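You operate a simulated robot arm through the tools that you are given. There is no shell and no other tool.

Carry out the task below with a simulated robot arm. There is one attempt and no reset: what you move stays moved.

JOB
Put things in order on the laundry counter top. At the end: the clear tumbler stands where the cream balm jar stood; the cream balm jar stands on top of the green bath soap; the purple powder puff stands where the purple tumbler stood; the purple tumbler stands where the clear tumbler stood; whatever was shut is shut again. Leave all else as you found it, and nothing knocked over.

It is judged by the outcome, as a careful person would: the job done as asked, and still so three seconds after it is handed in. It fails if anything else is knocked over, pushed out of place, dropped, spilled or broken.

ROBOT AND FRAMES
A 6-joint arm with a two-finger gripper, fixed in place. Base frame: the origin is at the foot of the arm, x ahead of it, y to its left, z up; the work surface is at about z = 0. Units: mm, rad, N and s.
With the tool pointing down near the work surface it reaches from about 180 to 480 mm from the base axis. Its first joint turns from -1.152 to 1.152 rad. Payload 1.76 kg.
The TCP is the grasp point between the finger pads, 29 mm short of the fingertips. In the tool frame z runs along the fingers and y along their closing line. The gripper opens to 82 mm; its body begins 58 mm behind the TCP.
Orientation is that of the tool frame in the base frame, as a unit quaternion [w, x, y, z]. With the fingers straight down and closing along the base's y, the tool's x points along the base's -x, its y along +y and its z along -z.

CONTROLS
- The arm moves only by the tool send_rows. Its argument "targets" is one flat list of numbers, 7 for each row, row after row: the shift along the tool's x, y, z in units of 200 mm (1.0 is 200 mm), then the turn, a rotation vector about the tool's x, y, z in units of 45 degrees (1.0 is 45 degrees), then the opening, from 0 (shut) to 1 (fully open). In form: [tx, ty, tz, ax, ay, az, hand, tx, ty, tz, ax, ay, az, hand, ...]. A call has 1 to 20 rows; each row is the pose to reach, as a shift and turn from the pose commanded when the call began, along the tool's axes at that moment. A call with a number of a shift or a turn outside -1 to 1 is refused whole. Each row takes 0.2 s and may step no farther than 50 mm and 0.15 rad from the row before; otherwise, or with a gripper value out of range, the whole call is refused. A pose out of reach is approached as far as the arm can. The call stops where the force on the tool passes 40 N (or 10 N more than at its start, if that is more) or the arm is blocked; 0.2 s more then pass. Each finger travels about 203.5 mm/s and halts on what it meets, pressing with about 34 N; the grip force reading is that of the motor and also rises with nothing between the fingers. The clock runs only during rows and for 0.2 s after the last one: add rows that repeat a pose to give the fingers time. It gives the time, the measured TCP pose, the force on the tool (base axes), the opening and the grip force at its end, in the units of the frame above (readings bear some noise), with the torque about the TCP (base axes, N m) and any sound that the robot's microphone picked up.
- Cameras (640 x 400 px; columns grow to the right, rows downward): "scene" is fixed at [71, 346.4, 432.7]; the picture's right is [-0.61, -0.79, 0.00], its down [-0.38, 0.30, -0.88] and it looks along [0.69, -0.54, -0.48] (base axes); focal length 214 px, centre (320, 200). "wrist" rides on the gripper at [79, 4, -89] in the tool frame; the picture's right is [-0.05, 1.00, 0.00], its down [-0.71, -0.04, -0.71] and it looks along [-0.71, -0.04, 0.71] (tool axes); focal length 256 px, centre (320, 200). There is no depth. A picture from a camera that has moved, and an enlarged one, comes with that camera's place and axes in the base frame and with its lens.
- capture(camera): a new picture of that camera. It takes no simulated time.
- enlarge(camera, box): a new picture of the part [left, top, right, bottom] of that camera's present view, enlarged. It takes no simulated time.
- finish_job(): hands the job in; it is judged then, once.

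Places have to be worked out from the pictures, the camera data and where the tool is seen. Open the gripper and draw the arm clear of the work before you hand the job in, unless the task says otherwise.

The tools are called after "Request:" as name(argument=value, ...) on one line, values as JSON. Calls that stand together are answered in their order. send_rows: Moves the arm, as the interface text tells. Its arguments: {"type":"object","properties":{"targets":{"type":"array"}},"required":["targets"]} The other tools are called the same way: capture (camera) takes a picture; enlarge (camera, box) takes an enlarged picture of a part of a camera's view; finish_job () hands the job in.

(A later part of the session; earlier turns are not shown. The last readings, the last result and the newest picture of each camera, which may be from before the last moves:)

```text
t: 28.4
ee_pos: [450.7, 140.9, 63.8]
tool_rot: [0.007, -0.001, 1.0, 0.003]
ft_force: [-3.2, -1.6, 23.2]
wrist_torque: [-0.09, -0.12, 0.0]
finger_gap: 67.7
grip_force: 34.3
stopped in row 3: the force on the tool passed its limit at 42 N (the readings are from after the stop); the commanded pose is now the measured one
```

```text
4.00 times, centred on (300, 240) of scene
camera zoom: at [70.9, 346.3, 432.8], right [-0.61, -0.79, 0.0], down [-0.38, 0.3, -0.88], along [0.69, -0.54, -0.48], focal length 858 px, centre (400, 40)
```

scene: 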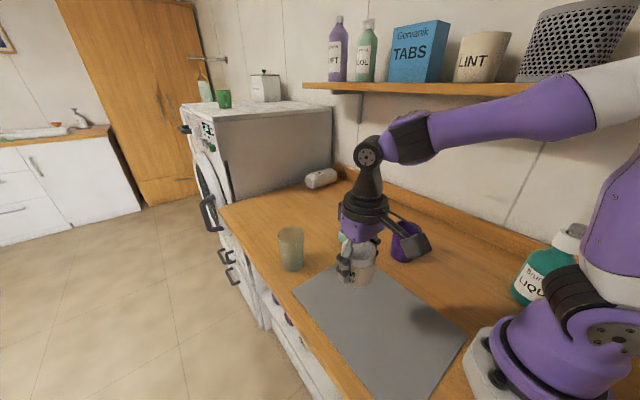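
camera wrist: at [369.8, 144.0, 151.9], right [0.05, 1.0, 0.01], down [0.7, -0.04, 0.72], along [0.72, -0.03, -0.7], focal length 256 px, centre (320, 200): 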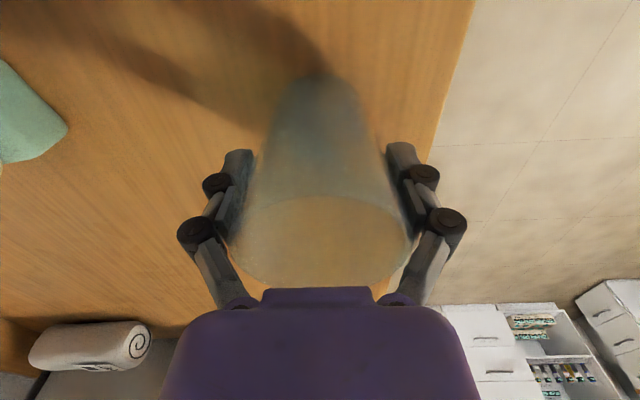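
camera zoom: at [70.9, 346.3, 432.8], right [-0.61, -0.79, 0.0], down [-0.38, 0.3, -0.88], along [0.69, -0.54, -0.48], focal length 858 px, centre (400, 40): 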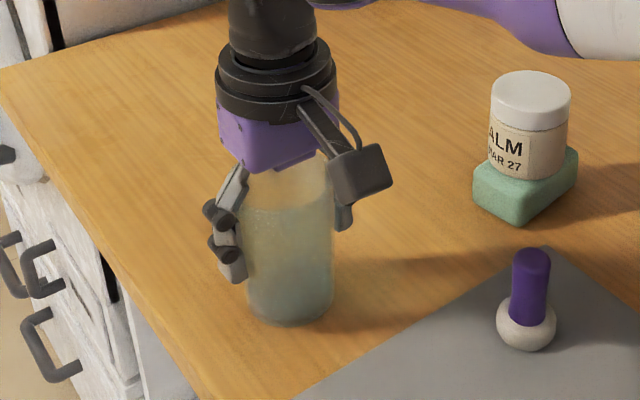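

The force trip came from the finger links just under the palm meeting the wide rim (the rim sits too high in the hand); the tumbler itself hasn't moved. I'll open, then re-grip higher so that the pads are at the rim level.

Request:
send_rows(targets=[0, 0, 0, 0, 0, 0, 0.86, 0, 0, 0, 0, 0, 0, 0.9, 0, 0, 0, 0, 0, 0, 0.95, 0, 0, 0, 0, 0, 0, 1, 0, 0, 0, 0, 0, 0, 1])

Request:
capture(camera="wrist")

Request:
enlarge(camera="scene", box=[240, 190, 360, 290])

```text
t: 29.6
ee_pos: [449.5, 142.1, 62.2]
tool_rot: [0.004, -0.001, 1.0, 0.002]
ft_force: [0.2, 0.3, 0.2]
wrist_torque: [0.02, -0.02, 0.03]
finger_gap: 82.0
grip_force: 0.0
```

```text
taken
camera wrist: at [369.4, 143.9, 149.8], right [0.05, 1.0, 0.0], down [0.7, -0.04, 0.71], along [0.71, -0.03, -0.7], focal length 256 px, centre (320, 200)
```

wrist: 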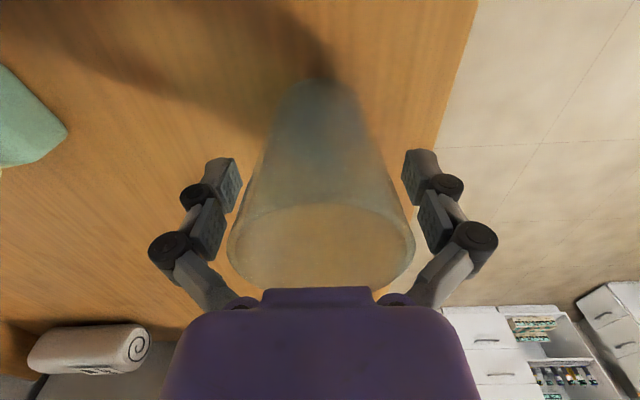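

```text
4.00 times, centred on (300, 240) of scene
camera zoom: at [71.0, 346.4, 432.7], right [-0.61, -0.79, 0.0], down [-0.38, 0.3, -0.88], along [0.69, -0.54, -0.48], focal length 858 px, centre (400, 40)
```

zoom: 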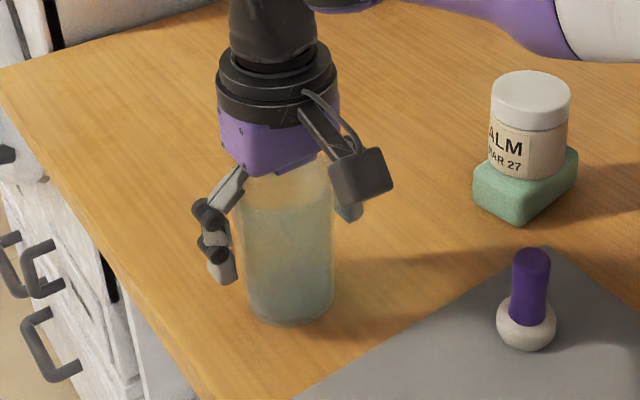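

Tumbler still stands in its place. I'll raise to z≈93, straightening the slight tilt, and look again.

Request:
send_rows(targets=[0.001, -0.001, -0.03, 0.002, 0.003, 0, 1, 0.003, -0.002, -0.07, 0.003, 0.006, 0, 1, 0.004, -0.003, -0.11, 0.004, 0.01, 0, 1, 0.005, -0.004, -0.155, 0.004, 0.01, 0, 1, 0.005, -0.004, -0.155, 0.004, 0.01, 0, 1])

Request:
capture(camera="wrist")

Request:
enlarge(camera="scene", box=[240, 190, 360, 290])

```text
t: 30.8
ee_pos: [448.2, 140.5, 92.5]
tool_rot: [-0.001, -0.001, 1.0, 0.001]
ft_force: [-0.4, -0.2, -0.1]
wrist_torque: [0.03, 0.01, 0.03]
finger_gap: 82.1
grip_force: 0.0
```

```text
taken
camera wrist: at [368.6, 143.0, 181.3], right [0.05, 1.0, 0.0], down [0.71, -0.04, 0.71], along [0.71, -0.04, -0.71], focal length 256 px, centre (320, 200)
```

wrist: 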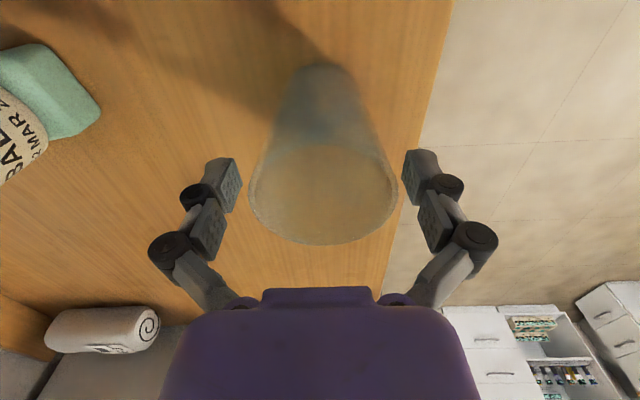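

```text
4.00 times, centred on (300, 240) of scene
camera zoom: at [71.0, 346.4, 432.7], right [-0.61, -0.79, 0.0], down [-0.38, 0.3, -0.88], along [0.69, -0.54, -0.48], focal length 858 px, centre (400, 40)
```

zoom: 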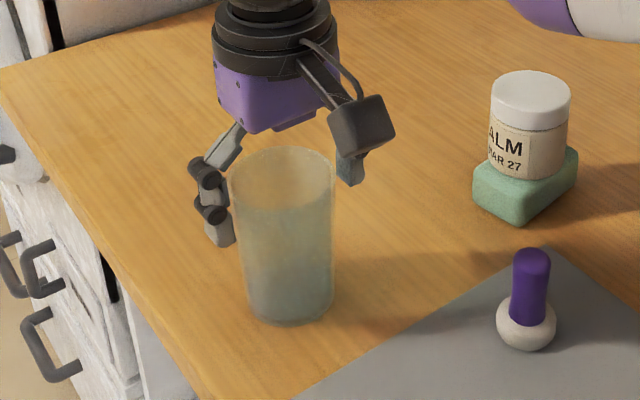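

Fingers are now level with the rim, which sits ~11 mm above the TCP. I'll close gently again.

Request:
send_rows(targets=[0, 0.004, 0, 0, 0, 0, 0.9, 0, 0.004, 0, 0, 0, 0, 0.85, 0, 0.004, 0, 0, 0, 0, 0.81, 0, 0.004, 0, 0, 0, 0, 0.78, 0, 0.004, 0, 0, 0, 0, 0.75, 0, 0.004, 0, 0, 0, 0, 0.7, 0, 0.004, 0, 0, 0, 0, 0.5, 0, 0.004, 0, 0, 0, 0, 0.5])

Request:
capture(camera="wrist")

Request:
enlarge(camera="scene", box=[240, 190, 360, 290])

```text
t: 32.6
ee_pos: [448.1, 140.9, 91.3]
tool_rot: [0.001, 0.0, 1.0, 0.0]
ft_force: [-3.1, 1.8, 7.3]
wrist_torque: [-0.13, 0.24, -0.08]
finger_gap: 68.7
grip_force: 34.1
```

```text
taken
camera wrist: at [368.7, 144.0, 181.5], right [0.05, 1.0, 0.0], down [0.71, -0.04, 0.71], along [0.71, -0.04, -0.71], focal length 256 px, centre (320, 200)
```

wrist: 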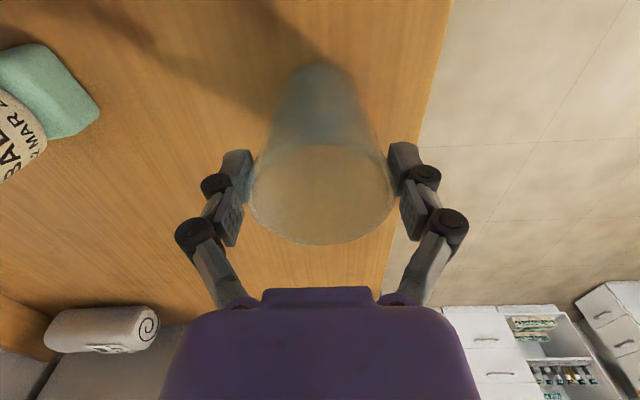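

```text
4.00 times, centred on (300, 240) of scene
camera zoom: at [71.0, 346.4, 432.7], right [-0.61, -0.79, 0.0], down [-0.38, 0.3, -0.88], along [0.69, -0.54, -0.48], focal length 858 px, centre (400, 40)
```

zoom: 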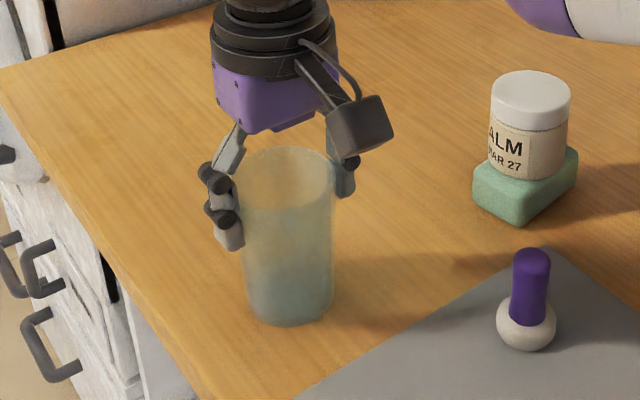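

Gripped at the rim (gap 68.7 mm, 34 N). I'll lift 12 mm and check that the tumbler comes up level.

Request:
send_rows(targets=[0, 0, -0.01, 0, 0, 0, 0.5, 0, 0, -0.025, 0, 0, 0, 0.5, 0, 0, -0.045, 0, 0, 0, 0.5, 0, 0, -0.06, 0, 0, 0, 0.5, 0, 0, -0.06, 0, 0, 0, 0.5])

Request:
capture(camera="wrist")

Request:
enlarge(camera="scene", box=[240, 190, 360, 290])

```text
t: 33.8
ee_pos: [448.5, 140.8, 105.8]
tool_rot: [0.0, -0.001, 1.0, 0.0]
ft_force: [-0.2, 0.1, -0.4]
wrist_torque: [-0.02, 0.02, 0.01]
finger_gap: 68.5
grip_force: 34.0
```

```text
taken
camera wrist: at [368.9, 144.1, 193.2], right [0.05, 1.0, 0.0], down [0.71, -0.04, 0.71], along [0.71, -0.04, -0.71], focal length 256 px, centre (320, 200)
```

wrist: 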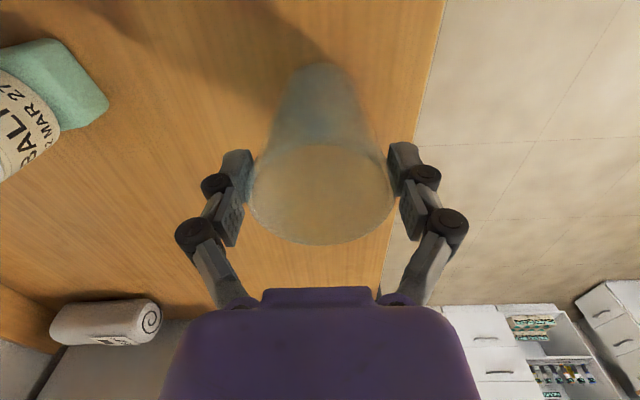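

```text
4.00 times, centred on (300, 240) of scene
camera zoom: at [71.0, 346.4, 432.7], right [-0.61, -0.79, 0.0], down [-0.38, 0.3, -0.88], along [0.69, -0.54, -0.48], focal length 858 px, centre (400, 40)
```

zoom: 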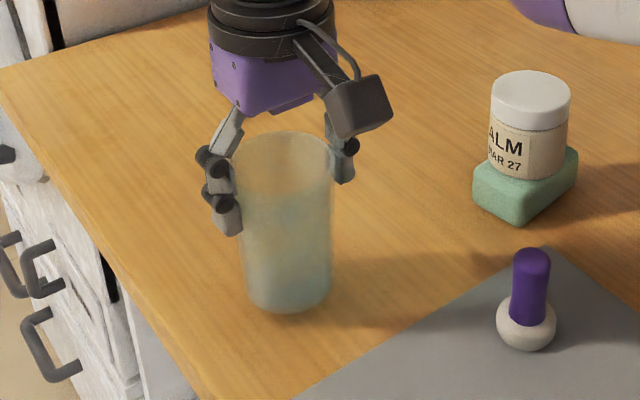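

The tumbler lifts level with no slip. I'll carry it at z≈125 (base ~33 mm up) to the jar's old spot at (249,120.3).

Request:
send_rows(targets=[0.03, -0.003, -0.03, 0, 0, 0, 0.5, 0.09, -0.009, -0.06, 0, 0, 0, 0.5, 0.17, -0.017, -0.09, 0, 0, 0, 0.5, 0.27, -0.027, -0.1, 0, 0, 0, 0.5, 0.37, -0.037, -0.1, 0, 0, 0, 0.5, 0.47, -0.047, -0.1, 0, 0, 0, 0.5, 0.57, -0.057, -0.1, 0, 0, 0, 0.5, 0.67, -0.067, -0.1, 0, 0, 0, 0.5, 0.77, -0.077, -0.1, 0, 0, 0, 0.5, 0.86, -0.087, -0.1, 0, 0, 0, 0.5, 0.93, -0.095, -0.1, 0, 0, 0, 0.5, 0.975, -0.1, -0.1, 0, 0, 0, 0.5, 0.996, -0.102, -0.1, 0, 0, 0, 0.5, 0.996, -0.102, -0.1, 0, 0, 0, 0.5])

Request:
capture(camera="wrist")

Request:
capture(camera="scene")

```text
t: 36.8
ee_pos: [249.7, 121.0, 123.8]
tool_rot: [0.0, -0.001, 1.0, 0.0]
ft_force: [-0.5, -0.3, -0.6]
wrist_torque: [0.01, 0.02, 0.01]
finger_gap: 68.5
grip_force: 34.4
```

```text
taken
camera wrist: at [169.3, 123.3, 212.9], right [0.05, 1.0, 0.0], down [0.71, -0.04, 0.71], along [0.71, -0.04, -0.71], focal length 256 px, centre (320, 200)
```

wrist: 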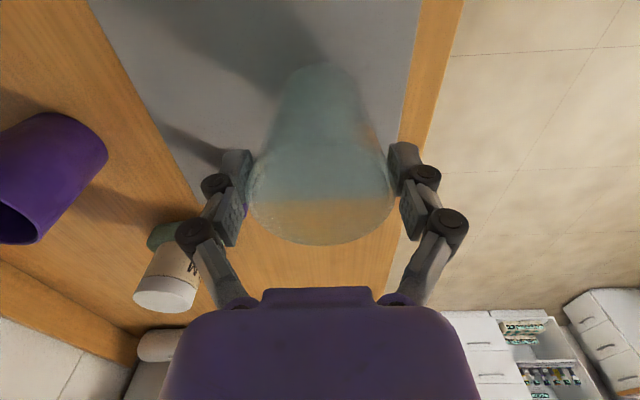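

```text
taken
```

scene: 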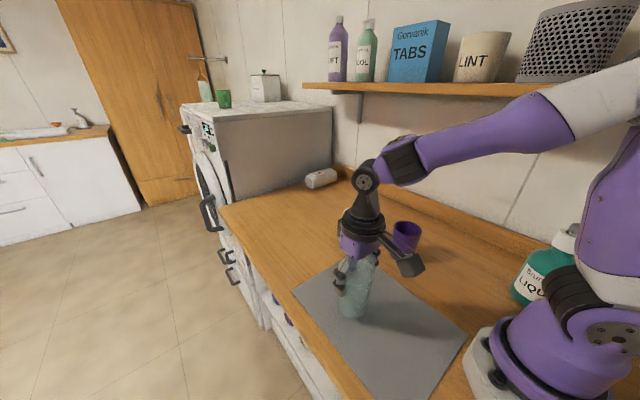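

Above the jar's old spot, tumbler upright. I'll lower to just above the mat, then in 1 mm steps.

Request:
send_rows(targets=[0, 0, 0.03, 0, 0, 0, 0.5, 0, 0, 0.07, 0, 0, 0, 0.5, 0, 0, 0.1, 0, 0, 0, 0.5, 0, 0, 0.12, 0, 0, 0, 0.5, 0, 0, 0.13, 0, 0, 0, 0.5, 0, 0, 0.135, 0, 0, 0, 0.5, 0, 0, 0.135, 0, 0, 0, 0.5])

Request:
enlarge(camera="scene", box=[290, 220, 430, 340])

```text
t: 38.4
ee_pos: [249.2, 120.1, 97.2]
tool_rot: [0.0, -0.001, 1.0, 0.0]
ft_force: [0.3, 0.0, -2.4]
wrist_torque: [0.01, 0.01, -0.05]
finger_gap: 68.7
grip_force: 34.1
```

```text
3.33 times, centred on (360, 280) of scene
camera zoom: at [71.0, 346.4, 432.7], right [-0.61, -0.79, 0.0], down [-0.38, 0.3, -0.88], along [0.69, -0.54, -0.48], focal length 715 px, centre (187, -67)
```

zoom: 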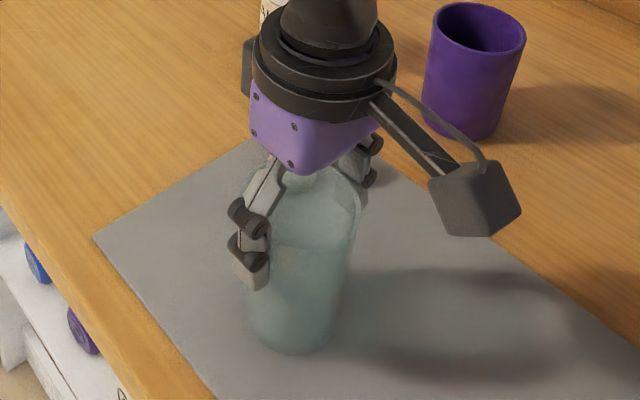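

No contact yet. Lowering in small steps.

Request:
send_rows(targets=[0, 0, 0.005, 0, 0, 0, 0.5, 0, 0, 0.01, 0, 0, 0, 0.5, 0, 0, 0.01, 0, 0, 0, 0.5])

```text
t: 39.2
ee_pos: [248.8, 120.8, 95.2]
tool_rot: [0.001, -0.001, 1.0, 0.0]
ft_force: [-6.3, -5.4, 28.6]
wrist_torque: [-0.39, 0.22, 0.0]
finger_gap: 68.6
grip_force: 34.2
```

Contact is firm (28.6 N), so I'll back off about 1 mm to relieve the pressing before releasing.

Request:
send_rows(targets=[0, 0, -0.004, 0, 0, 0, 0.5, 0, 0, -0.004, 0, 0, 0, 0.5])

```text
t: 39.8
ee_pos: [248.9, 120.3, 96.0]
tool_rot: [0.002, 0.0, 1.0, 0.001]
ft_force: [4.4, -0.2, 3.0]
wrist_torque: [-0.05, -0.54, -0.04]
finger_gap: 68.8
grip_force: 34.3
```

Force is down to 3 N, so the tumbler is resting. I'll release gradually.

Request:
send_rows(targets=[0, 0, 0, 0, 0, 0, 0.78, 0, 0, 0, 0, 0, 0, 0.83, 0, 0, 0, 0, 0, 0, 0.86, 0, 0, 0, 0, 0, 0, 0.9, 0, 0, 0, 0, 0, 0, 0.95, 0, 0, 0, 0, 0, 0, 1, 0, 0, 0, 0, 0, 0, 1])

Request:
capture(camera="wrist")

Request:
enlarge(camera="scene", box=[290, 220, 430, 340])

```text
t: 41.4
ee_pos: [248.3, 121.7, 96.2]
tool_rot: [0.0, -0.002, 1.0, 0.0]
ft_force: [1.0, 0.6, 0.3]
wrist_torque: [-0.01, 0.02, 0.02]
finger_gap: 81.8
grip_force: 0.0
```

```text
taken
camera wrist: at [169.5, 123.9, 185.1], right [0.05, 1.0, 0.0], down [0.71, -0.04, 0.71], along [0.71, -0.04, -0.71], focal length 256 px, centre (320, 200)
```

wrist: 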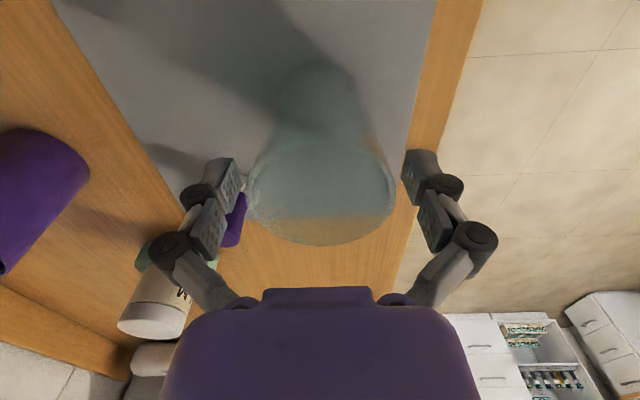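

```text
3.33 times, centred on (360, 280) of scene
camera zoom: at [71.0, 346.4, 432.7], right [-0.61, -0.79, 0.0], down [-0.38, 0.3, -0.88], along [0.69, -0.54, -0.48], focal length 715 px, centre (187, -67)
```

zoom: 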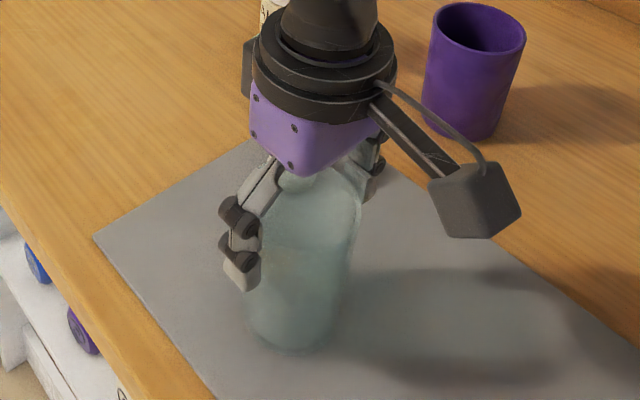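

Tumbler stands upright and released. I'll raise straight up to clear it and confirm its placement.

Request:
send_rows(targets=[0, 0, -0.03, 0, 0, 0, 1, 0, 0, -0.08, 0, 0, 0, 1, 0, 0, -0.16, 0, 0, 0, 1, 0, 0, -0.26, 0, 0, 0, 1, 0, 0, -0.36, 0, 0, 0, 1, 0, 0, -0.46, 0, 0, 0, 1, 0, 0, -0.52, 0, 0, 0, 1, 0, 0, -0.52, 0, 0, 0, 1])

Request:
capture(camera="wrist")

Request:
enlarge(camera="scene", box=[260, 200, 460, 340])

```text
t: 43.2
ee_pos: [248.3, 120.5, 200.5]
tool_rot: [0.0, 0.0, 1.0, 0.0]
ft_force: [-0.4, -0.2, 0.3]
wrist_torque: [0.01, 0.04, 0.02]
finger_gap: 81.9
grip_force: 0.0
```

```text
taken
camera wrist: at [169.7, 123.6, 288.9], right [0.05, 1.0, 0.0], down [0.71, -0.04, 0.71], along [0.71, -0.04, -0.71], focal length 256 px, centre (320, 200)
```

wrist: 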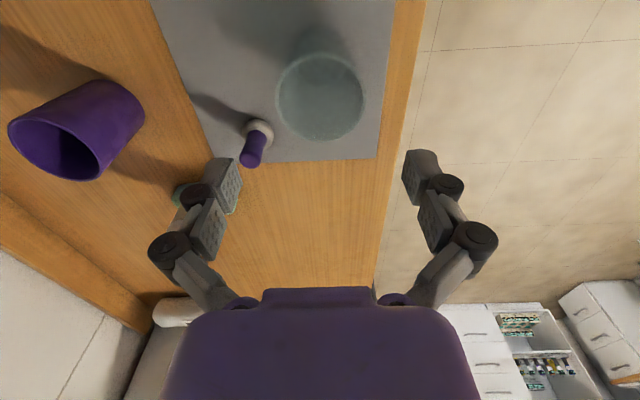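

```text
2.86 times, centred on (360, 270) of scene
camera zoom: at [71.0, 346.4, 432.7], right [-0.61, -0.79, 0.0], down [-0.38, 0.3, -0.88], along [0.69, -0.54, -0.48], focal length 613 px, centre (206, 0)
```

zoom: 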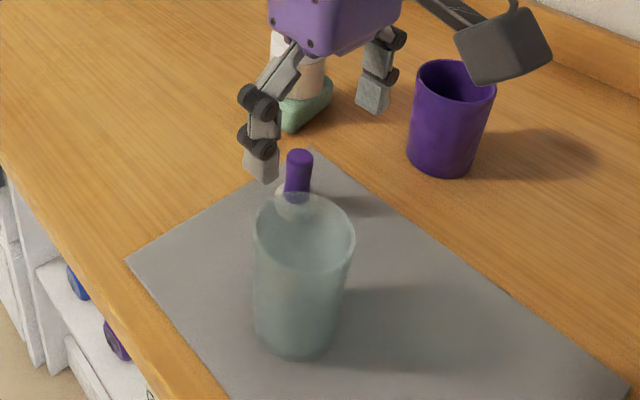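

Clear tumbler now stands on the jar's old spot. Next the purple tumbler: I'll travel at z≈200 in two moves.

Request:
send_rows(targets=[-0.03, -0.1, 0, 0, 0, 0, 1, -0.06, -0.28, 0, 0, 0, 0, 1, -0.09, -0.46, 0, 0, 0, 0, 1, -0.12, -0.64, 0, 0, 0, 0, 1, -0.15, -0.82, 0, 0, 0, 0, 1, -0.18, -1.0, 0, 0, 0, 0, 1])

Request:
send_rows(targets=[-0.02, -0.1, 0.05, 0, 0, 0, 1, -0.027, -0.205, 0.12, 0, 0, 0, 1, -0.027, -0.205, 0.2, 0, 0, 0, 1, -0.027, -0.205, 0.2, 0, 0, 0, 1])

Request:
capture(camera="wrist")

Request:
enlarge(camera="wrist", box=[230, 40, 410, 180])

Request:
enlarge(camera="scene", box=[340, 180, 460, 280])

```text
t: 44.6
ee_pos: [283.8, -79.5, 199.9]
tool_rot: [0.001, 0.0, 1.0, 0.0]
ft_force: [-0.1, -0.4, 0.8]
wrist_torque: [0.02, 0.02, 0.02]
finger_gap: 81.9
grip_force: 0.0
```

```text
t: 45.6
ee_pos: [290.4, -120.4, 160.3]
tool_rot: [0.0, -0.001, 1.0, -0.001]
ft_force: [0.5, -0.4, 0.4]
wrist_torque: [0.01, -0.07, -0.03]
finger_gap: 82.0
grip_force: 0.0
```

```text
taken
camera wrist: at [211.0, -117.2, 248.9], right [0.05, 1.0, 0.0], down [0.71, -0.04, 0.71], along [0.71, -0.04, -0.71], focal length 256 px, centre (320, 200)
```

wrist: 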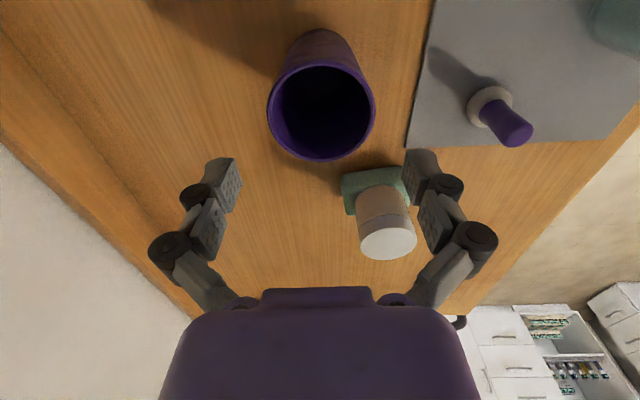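

```text
2.86 times, centred on (320, 110) of wrist
camera zoom: at [211.0, -117.2, 248.9], right [0.05, 1.0, 0.0], down [0.71, -0.04, 0.71], along [0.71, -0.04, -0.71], focal length 731 px, centre (320, 457)
```

zoom: 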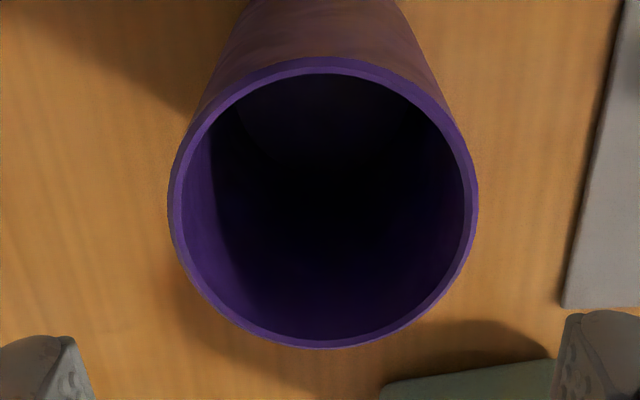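

```text
4.00 times, centred on (400, 230) of scene
camera zoom: at [71.0, 346.4, 432.7], right [-0.61, -0.79, 0.0], down [-0.38, 0.3, -0.88], along [0.69, -0.54, -0.48], focal length 858 px, centre (0, 80)
```

zoom: 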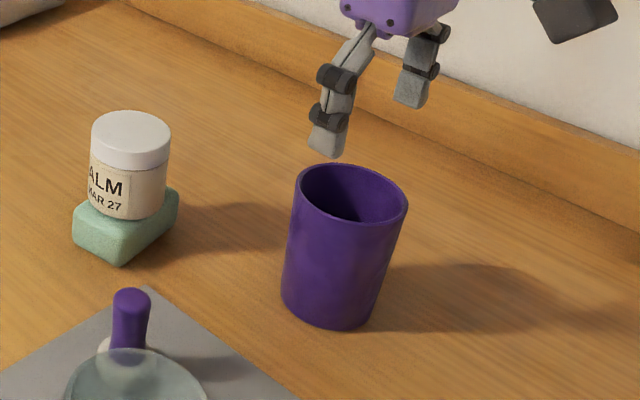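

The rim is centred within 1 mm (diameter ~67.5, height ~97). I'll descend to z≈86, the same relative grip height that worked for the clear tumbler.

Request:
send_rows(targets=[0.003, 0.002, 0.1, 0, 0, 0, 1, 0.004, 0.003, 0.18, 0, 0, 0, 1, 0.004, 0.003, 0.25, 0, 0, 0, 1, 0.004, 0.003, 0.31, 0, 0, 0, 1, 0.004, 0.003, 0.35, 0, 0, 0, 1, 0.004, 0.003, 0.37, 0, 0, 0, 1, 0.004, 0.003, 0.37, 0, 0, 0, 1])

Request:
capture(camera="wrist")

Request:
enlarge(camera="scene", box=[340, 180, 460, 280])

```text
t: 47.2
ee_pos: [290.9, -121.4, 85.6]
tool_rot: [0.0, -0.001, 1.0, 0.0]
ft_force: [0.4, 0.1, 0.1]
wrist_torque: [0.02, 0.0, 0.0]
finger_gap: 82.1
grip_force: 0.0
```

```text
taken
camera wrist: at [210.6, -116.8, 175.0], right [0.05, 1.0, 0.0], down [0.71, -0.04, 0.71], along [0.71, -0.04, -0.71], focal length 256 px, centre (320, 200)
```

wrist: 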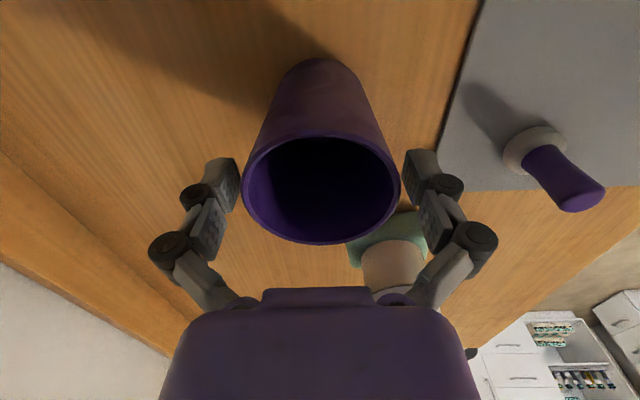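

```text
4.00 times, centred on (400, 230) of scene
camera zoom: at [71.0, 346.4, 432.7], right [-0.61, -0.79, 0.0], down [-0.38, 0.3, -0.88], along [0.69, -0.54, -0.48], focal length 858 px, centre (0, 80)
```

zoom: 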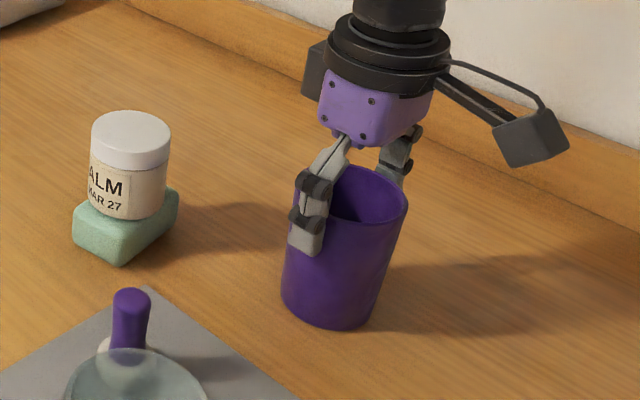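

Rim is centred between the fingers. I'll close gently.

Request:
send_rows(targets=[0, 0, 0, 0, 0, 0, 0.95, 0, 0, 0, 0, 0, 0, 0.92, 0, 0, 0, 0, 0, 0, 0.89, 0, 0, 0, 0, 0, 0, 0.86, 0, 0, 0, 0, 0, 0, 0.83, 0, 0, 0, 0, 0, 0, 0.78, 0, 0, 0, 0, 0, 0, 0.6, 0, 0, 0, 0, 0, 0, 0.5, 0, 0, 0, 0, 0, 0, 0.5])

Request:
capture(camera="wrist")

Request:
enlarge(camera="scene", box=[340, 180, 460, 280])

```text
t: 49.2
ee_pos: [291.4, -119.2, 86.0]
tool_rot: [0.002, -0.001, 1.0, 0.0]
ft_force: [-1.8, -0.2, 16.1]
wrist_torque: [0.02, 0.16, -0.01]
finger_gap: 70.6
grip_force: 34.2
```

```text
taken
camera wrist: at [210.7, -116.8, 175.3], right [0.05, 1.0, 0.0], down [0.7, -0.04, 0.71], along [0.71, -0.04, -0.71], focal length 256 px, centre (320, 200)
```

wrist: 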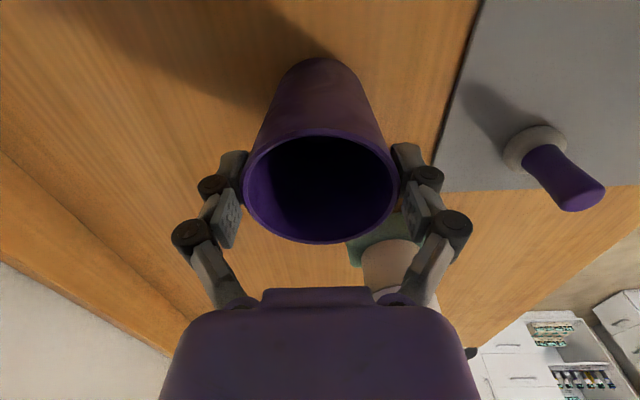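

```text
4.00 times, centred on (400, 230) of scene
camera zoom: at [71.0, 346.4, 432.7], right [-0.61, -0.79, 0.0], down [-0.38, 0.3, -0.88], along [0.69, -0.54, -0.48], focal length 858 px, centre (0, 80)
```

zoom: 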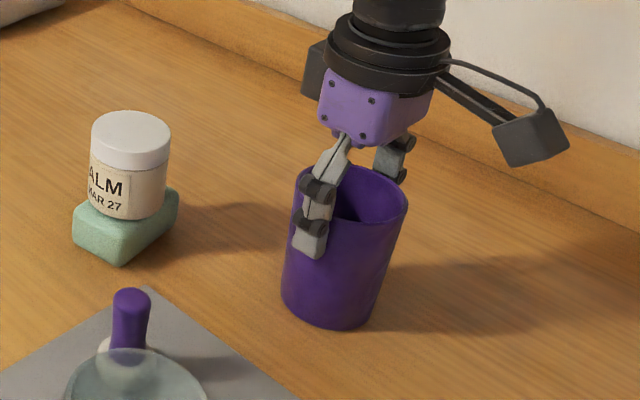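

Gripped at gap 70.6 mm with 34 N. I'll lift a little and check for slip.

Request:
send_rows(targets=[0, 0, -0.01, 0, 0, 0, 0.5, 0, 0, -0.025, 0, 0, 0, 0.5, 0, 0, -0.045, 0, 0, 0, 0.5, 0, 0, -0.07, 0, 0, 0, 0.5, 0, 0, -0.1, 0, 0, 0, 0.5, 0, 0, -0.1, 0, 0, 0, 0.5])

Request:
capture(camera="wrist")

Request:
enlarge(camera="scene", box=[340, 180, 460, 280])

```text
t: 50.6
ee_pos: [290.8, -120.9, 106.5]
tool_rot: [-0.001, -0.001, 1.0, 0.0]
ft_force: [0.8, -0.4, -1.5]
wrist_torque: [-0.01, 0.0, 0.0]
finger_gap: 70.5
grip_force: 33.9
```

```text
taken
camera wrist: at [210.4, -116.9, 195.3], right [0.05, 1.0, 0.0], down [0.71, -0.04, 0.71], along [0.71, -0.04, -0.71], focal length 256 px, centre (320, 200)
```

wrist: 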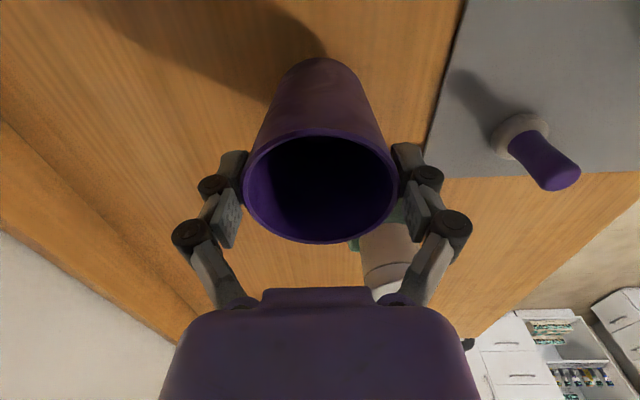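

```text
4.00 times, centred on (400, 230) of scene
camera zoom: at [71.0, 346.4, 432.7], right [-0.61, -0.79, 0.0], down [-0.38, 0.3, -0.88], along [0.69, -0.54, -0.48], focal length 858 px, centre (0, 80)
```

zoom: 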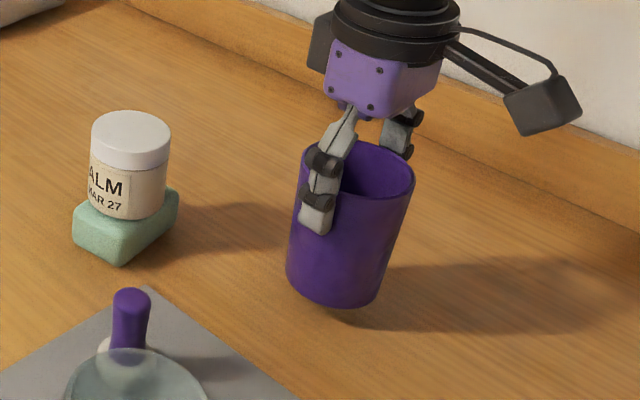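

Held securely. I'll raise to z≈190 and then cross diagonally, clearing the jar/soap and the puff.

Request:
send_rows(targets=[0, 0, -0.05, 0, 0, 0, 0.5, 0, 0, -0.13, 0, 0, 0, 0.5, 0, 0, -0.22, 0, 0, 0, 0.5, 0, 0, -0.31, 0, 0, 0, 0.5, 0, 0, -0.38, 0, 0, 0, 0.5, 0, 0, -0.42, 0, 0, 0, 0.5, 0, 0, -0.42, 0, 0, 0, 0.5])

Request:
send_rows(targets=[-0.03, 0.05, 0, 0, 0, 0, 0.5, -0.09, 0.15, 0, 0, 0, 0, 0.5, -0.15, 0.25, 0, 0, 0, 0, 0.5, -0.21, 0.35, 0, 0, 0, 0, 0.5, -0.27, 0.45, 0, 0, 0, 0, 0.5, -0.33, 0.55, 0, 0, 0, 0, 0.5, -0.39, 0.65, 0, 0, 0, 0, 0.5, -0.45, 0.75, 0, 0, 0, 0, 0.5, -0.51, 0.85, 0, 0, 0, 0, 0.5, -0.56, 0.94, 0, 0, 0, 0, 0.5, -0.6, 1.0, 0, 0, 0, 0, 0.5, -0.6, 1.0, 0, 0, 0, 0, 0.5])

Request:
capture(camera="wrist")

Request:
capture(camera="scene")

```text
t: 52.2
ee_pos: [289.8, -120.3, 189.7]
tool_rot: [0.0, -0.001, 1.0, 0.0]
ft_force: [1.2, 0.1, -0.5]
wrist_torque: [0.0, -0.01, -0.04]
finger_gap: 70.3
grip_force: 33.9
```

```text
t: 54.8
ee_pos: [409.4, 79.5, 191.0]
tool_rot: [0.001, 0.001, 1.0, 0.0]
ft_force: [0.8, 1.5, -0.7]
wrist_torque: [-0.02, -0.02, 0.01]
finger_gap: 70.5
grip_force: 34.4
```

```text
taken
camera wrist: at [330.2, 83.0, 279.5], right [0.05, 1.0, 0.0], down [0.71, -0.04, 0.71], along [0.71, -0.04, -0.71], focal length 256 px, centre (320, 200)
```

wrist: 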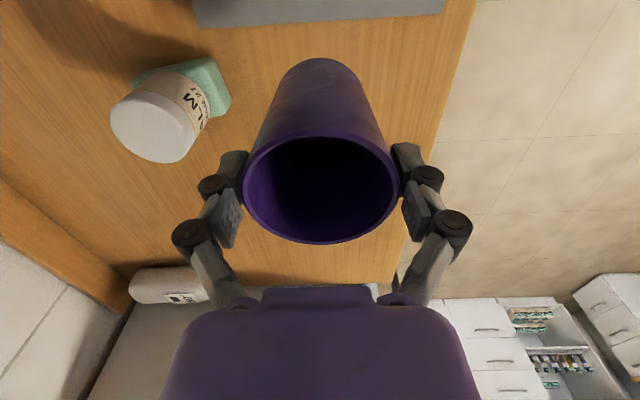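

```text
taken
```

scene: 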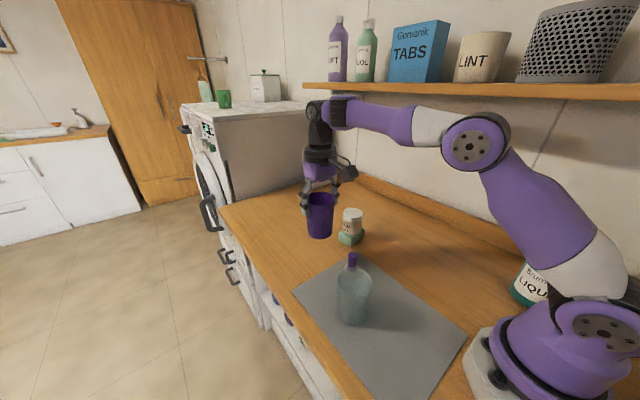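

On course. Now I'll go down and outward to (450,140.7,~97), about 10 mm above the counter at the clear tumbler's old spot.

Request:
send_rows(targets=[-0.02, 0.06, 0.05, 0, 0, 0, 0.5, -0.05, 0.15, 0.12, 0, 0, 0, 0.5, -0.08, 0.23, 0.2, 0, 0, 0, 0.5, -0.1, 0.29, 0.28, 0, 0, 0, 0.5, -0.12, 0.305, 0.34, 0, 0, 0, 0.5, -0.15, 0.305, 0.39, 0, 0, 0, 0.5, -0.18, 0.305, 0.43, 0, 0, 0, 0.5, -0.2, 0.305, 0.455, 0, 0, 0, 0.5, -0.2015, 0.3055, 0.47, 0, 0, 0, 0.5, -0.2015, 0.3055, 0.47, 0, 0, 0, 0.5])

Request:
capture(camera="wrist")

Request:
enlarge(camera="scene", box=[240, 190, 360, 290])

```text
t: 57.0
ee_pos: [450.5, 141.5, 95.7]
tool_rot: [0.0, 0.0, 1.0, 0.0]
ft_force: [-0.1, 0.7, -0.7]
wrist_torque: [0.0, 0.01, -0.03]
finger_gap: 70.2
grip_force: 33.9
```

```text
taken
camera wrist: at [370.5, 144.8, 184.8], right [0.05, 1.0, 0.0], down [0.71, -0.04, 0.71], along [0.71, -0.04, -0.71], focal length 256 px, centre (320, 200)
```

wrist: 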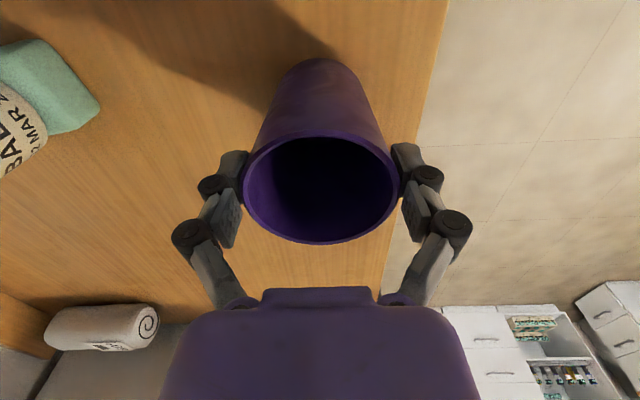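

```text
4.00 times, centred on (300, 240) of scene
camera zoom: at [71.0, 346.4, 432.7], right [-0.61, -0.79, 0.0], down [-0.38, 0.3, -0.88], along [0.69, -0.54, -0.48], focal length 858 px, centre (400, 40)
```

zoom: 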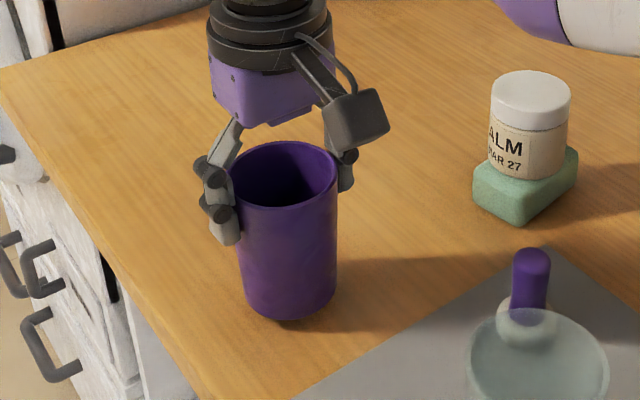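

About 9 mm to go. I'll lower 6 mm and then creep down.

Request:
send_rows(targets=[0, 0, 0.015, 0, 0, 0, 0.5, 0, 0, 0.03, 0, 0, 0, 0.5, 0, 0, 0.035, 0, 0, 0, 0.5, 0, 0, 0.035, 0, 0, 0, 0.5])

```text
t: 58.0
ee_pos: [450.1, 141.7, 89.3]
tool_rot: [0.0, -0.001, 1.0, 0.0]
ft_force: [0.7, -0.2, -0.5]
wrist_torque: [0.02, -0.01, -0.01]
finger_gap: 70.6
grip_force: 34.3
```

Still free. Continuing down in 1 mm steps.

Request:
send_rows(targets=[0, 0, 0.005, 0, 0, 0, 0.5, 0, 0, 0.01, 0, 0, 0, 0.5])

```text
t: 58.6
ee_pos: [450.1, 141.3, 87.8]
tool_rot: [0.001, 0.0, 1.0, 0.0]
ft_force: [0.5, 0.3, -0.5]
wrist_torque: [-0.02, -0.01, -0.03]
finger_gap: 70.4
grip_force: 34.0
```

Not touching yet; another millimetre.

Request:
send_rows(targets=[0, 0, 0.005, 0, 0, 0, 0.5, 0, 0, 0.005, 0, 0, 0, 0.5])

```text
t: 59.2
ee_pos: [449.3, 140.1, 86.1]
tool_rot: [0.0, 0.0, 1.0, 0.0]
ft_force: [-0.3, -0.3, 0.3]
wrist_torque: [-0.02, 0.02, 0.0]
finger_gap: 70.5
grip_force: 34.1
```

Probably at the point of contact; I'll try half a millimetre more.

Request:
send_rows(targets=[0, 0, 0.003, 0, 0, 0, 0.5, 0, 0, 0.003, 0, 0, 0, 0.5])

```text
t: 59.8
ee_pos: [450.6, 140.5, 85.8]
tool_rot: [0.0, 0.0, 1.0, 0.0]
ft_force: [-2.5, -0.6, 9.6]
wrist_torque: [-0.21, 0.16, -0.03]
finger_gap: 70.2
grip_force: 33.6
```

Contact confirmed (9.6 N). I'll release gradually.

Request:
send_rows(targets=[0, 0, 0, 0, 0, 0, 0.8, 0, 0, 0, 0, 0, 0, 0.85, 0, 0, 0, 0, 0, 0, 0.88, 0, 0, 0, 0, 0, 0, 0.92, 0, 0, 0, 0, 0, 0, 0.96, 0, 0, 0, 0, 0, 0, 1, 0, 0, 0, 0, 0, 0, 1])

Request:
capture(camera="wrist")

Request:
enlarge(camera="scene", box=[240, 190, 360, 290])

```text
t: 61.4
ee_pos: [450.2, 140.1, 85.5]
tool_rot: [-0.001, 0.0, 1.0, 0.0]
ft_force: [-0.3, -0.5, -0.2]
wrist_torque: [0.02, 0.0, 0.0]
finger_gap: 82.0
grip_force: 0.0
```

```text
taken
camera wrist: at [370.6, 144.3, 174.7], right [0.05, 1.0, 0.0], down [0.71, -0.04, 0.71], along [0.71, -0.04, -0.71], focal length 256 px, centre (320, 200)
```

wrist: 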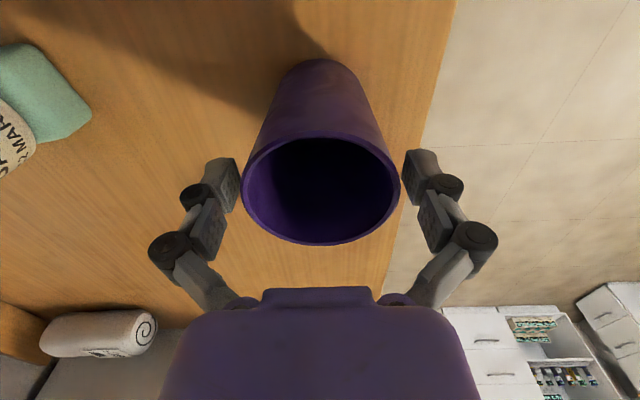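

```text
4.00 times, centred on (300, 240) of scene
camera zoom: at [71.0, 346.4, 432.7], right [-0.61, -0.79, 0.0], down [-0.38, 0.3, -0.88], along [0.69, -0.54, -0.48], focal length 858 px, centre (400, 40)
```

zoom: 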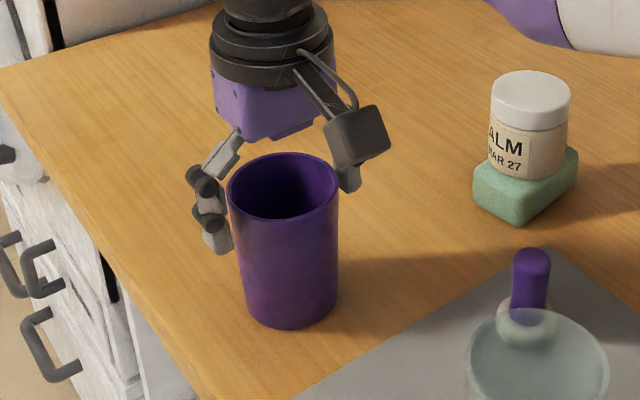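

Purple tumbler stands free and upright at the clear tumbler's old spot. I'll withdraw up and slightly inward.

Request:
send_rows(targets=[0.003, 0, -0.03, 0, 0, 0, 1, 0.01, 0, -0.08, 0, 0, 0, 1, 0.03, 0, -0.14, 0, 0, 0, 1, 0.05, 0, -0.2, 0, 0, 0, 1, 0.07, 0, -0.26, 0, 0, 0, 1, 0.09, 0, -0.33, 0, 0, 0, 1, 0.09, 0, -0.33, 0, 0, 0, 1])

Request:
capture(camera="wrist")

Request:
enlarge(camera="scene", box=[240, 190, 360, 290])

```text
t: 63.0
ee_pos: [431.9, 141.1, 152.2]
tool_rot: [-0.001, -0.001, 1.0, 0.0]
ft_force: [0.1, 0.1, -0.3]
wrist_torque: [-0.03, 0.0, 0.02]
finger_gap: 82.2
grip_force: 0.1
```

```text
taken
camera wrist: at [352.5, 144.5, 240.6], right [0.05, 1.0, 0.0], down [0.71, -0.04, 0.71], along [0.71, -0.04, -0.71], focal length 256 px, centre (320, 200)
```

wrist: 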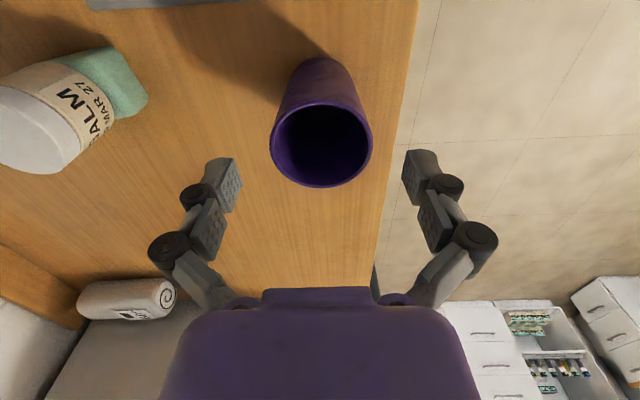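

```text
4.00 times, centred on (300, 240) of scene
camera zoom: at [71.0, 346.4, 432.7], right [-0.61, -0.79, 0.0], down [-0.38, 0.3, -0.88], along [0.69, -0.54, -0.48], focal length 858 px, centre (400, 40)
```

zoom: 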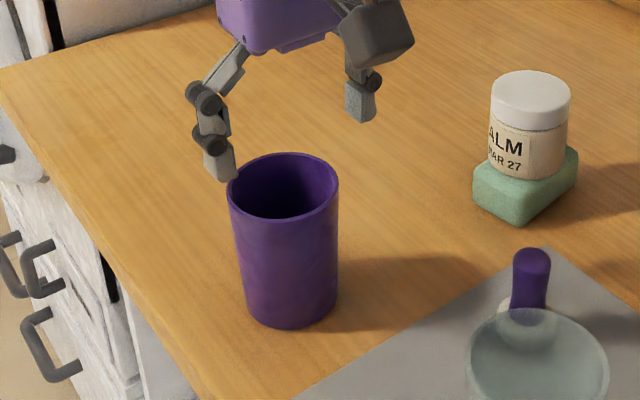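

Purple tumbler is in place. Next the powder puff: I'll go to hover above it at z≈170.

Request:
send_rows(targets=[0.08, -0.08, -0.03, 0, 0, 0, 1, 0.17, -0.167, -0.06, 0, 0, 0, 1, 0.26, -0.255, -0.09, 0, 0, 0, 1, 0.35, -0.343, -0.09, 0, 0, 0, 1, 0.44, -0.43, -0.09, 0, 0, 0, 1, 0.5195, -0.509, -0.09, 0, 0, 0, 1, 0.5195, -0.509, -0.09, 0, 0, 0, 1])

Request:
capture(camera="wrist")

Request:
enlarge(camera="wrist", box=[250, 30, 390, 140])

Request:
capture(camera="scene")

```text
t: 64.6
ee_pos: [328.3, 39.6, 168.9]
tool_rot: [0.0, -0.001, 1.0, 0.0]
ft_force: [0.5, 0.5, 0.6]
wrist_torque: [0.01, 0.02, 0.02]
finger_gap: 82.1
grip_force: 0.1
```

```text
taken
camera wrist: at [248.4, 42.9, 257.8], right [0.05, 1.0, 0.0], down [0.71, -0.04, 0.71], along [0.71, -0.04, -0.71], focal length 256 px, centre (320, 200)
```

wrist: 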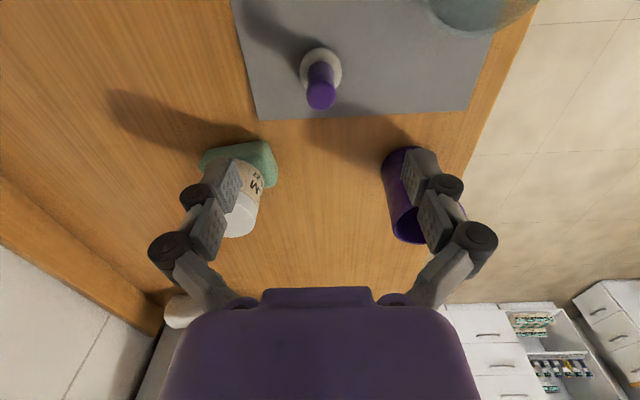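

```text
3.64 times, centred on (320, 85) of wrist
camera zoom: at [248.4, 42.9, 257.8], right [0.05, 1.0, 0.0], down [0.71, -0.04, 0.71], along [0.71, -0.04, -0.71], focal length 931 px, centre (320, 618)
```

zoom: 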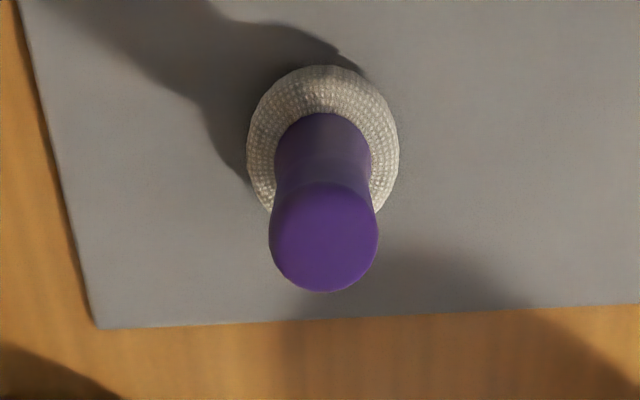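

```text
taken
```

scene: 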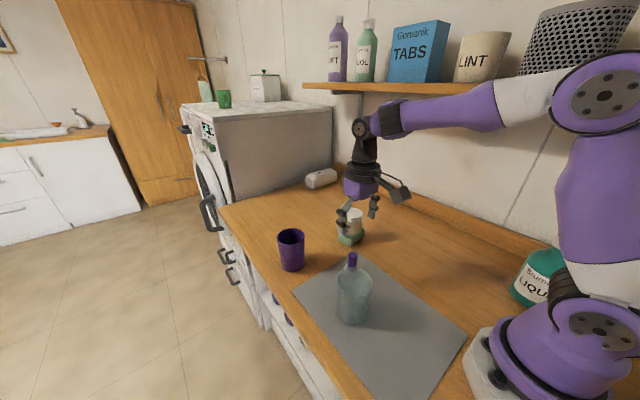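

Puff is centred under the tool (≈(327.6,40)). I'll descend to z≈82 so that the pads meet only the handle.

Request:
send_rows(targets=[0.003, 0.002, 0.1, 0, 0, 0, 1, 0.003, 0.002, 0.2, 0, 0, 0, 1, 0.003, 0.002, 0.3, 0, 0, 0, 1, 0.003, 0.002, 0.38, 0, 0, 0, 1, 0.003, 0.002, 0.435, 0, 0, 0, 1, 0.003, 0.002, 0.435, 0, 0, 0, 1])

Request:
capture(camera="wrist")

Request:
enlarge(camera="scene", box=[300, 220, 420, 320])

```text
t: 66.0
ee_pos: [327.9, 40.2, 83.2]
tool_rot: [0.001, 0.0, 1.0, 0.001]
ft_force: [0.0, -0.3, -0.2]
wrist_torque: [0.0, 0.0, 0.0]
finger_gap: 82.3
grip_force: 0.1
```

```text
taken
camera wrist: at [248.0, 43.3, 171.1], right [0.05, 1.0, 0.0], down [0.71, -0.04, 0.71], along [0.71, -0.04, -0.71], focal length 256 px, centre (320, 200)
```

wrist: 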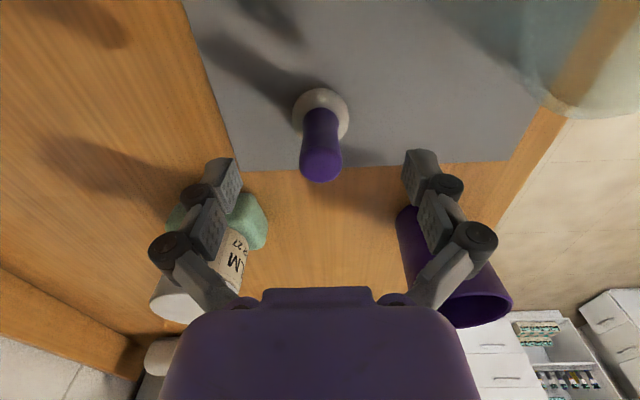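

```text
4.00 times, centred on (360, 270) of scene
camera zoom: at [71.0, 346.4, 432.7], right [-0.61, -0.79, 0.0], down [-0.38, 0.3, -0.88], along [0.69, -0.54, -0.48], focal length 858 px, centre (160, -80)
```

zoom: 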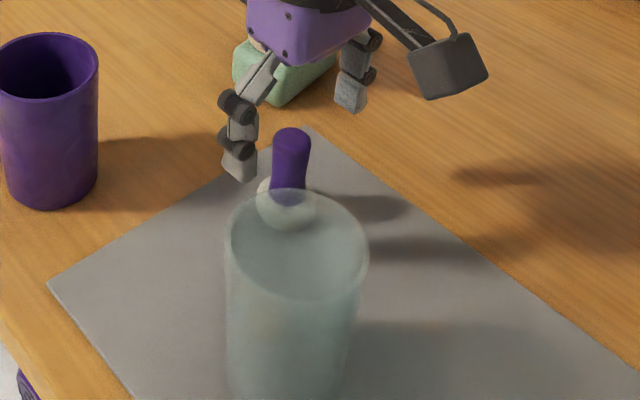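

Handle top is at z≈66, inside the pad zone once closed. I'll close part-way first (gap ~37) and look at where the fingertips go.

Request:
send_rows(targets=[0, 0, 0, 0, 0, 0, 0.8, 0, 0, 0, 0, 0, 0, 0.6, 0, 0, 0, 0, 0, 0, 0.45, 0, 0, 0, 0, 0, 0, 0.45])

Request:
capture(camera="wrist")

Request:
enlarge(camera="scene", box=[320, 230, 400, 290])

```text
t: 67.0
ee_pos: [328.3, 40.4, 82.3]
tool_rot: [0.0, 0.0, 1.0, 0.001]
ft_force: [0.0, -0.8, 0.5]
wrist_torque: [0.02, -0.02, -0.02]
finger_gap: 36.8
grip_force: 0.1
```

```text
taken
camera wrist: at [248.0, 43.3, 171.3], right [0.05, 1.0, 0.0], down [0.71, -0.04, 0.71], along [0.71, -0.04, -0.71], focal length 256 px, centre (320, 200)
```

wrist: 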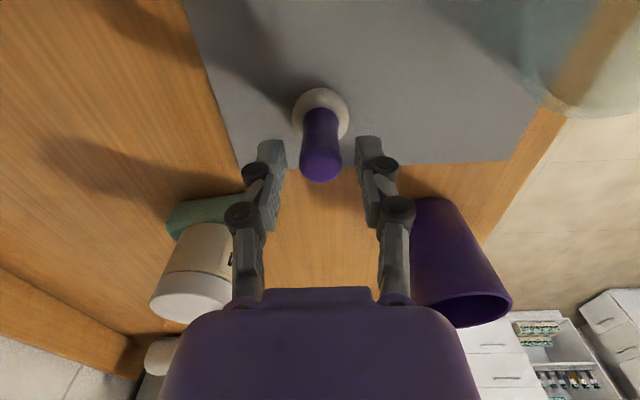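

```text
6.67 times, centred on (360, 260) of scene
camera zoom: at [71.0, 346.4, 432.7], right [-0.61, -0.79, 0.0], down [-0.38, 0.3, -0.88], along [0.69, -0.54, -0.48], focal length 1430 px, centre (53, -200)
```

zoom: 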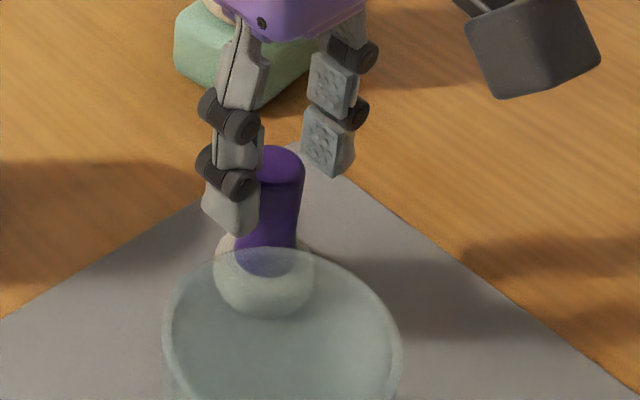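

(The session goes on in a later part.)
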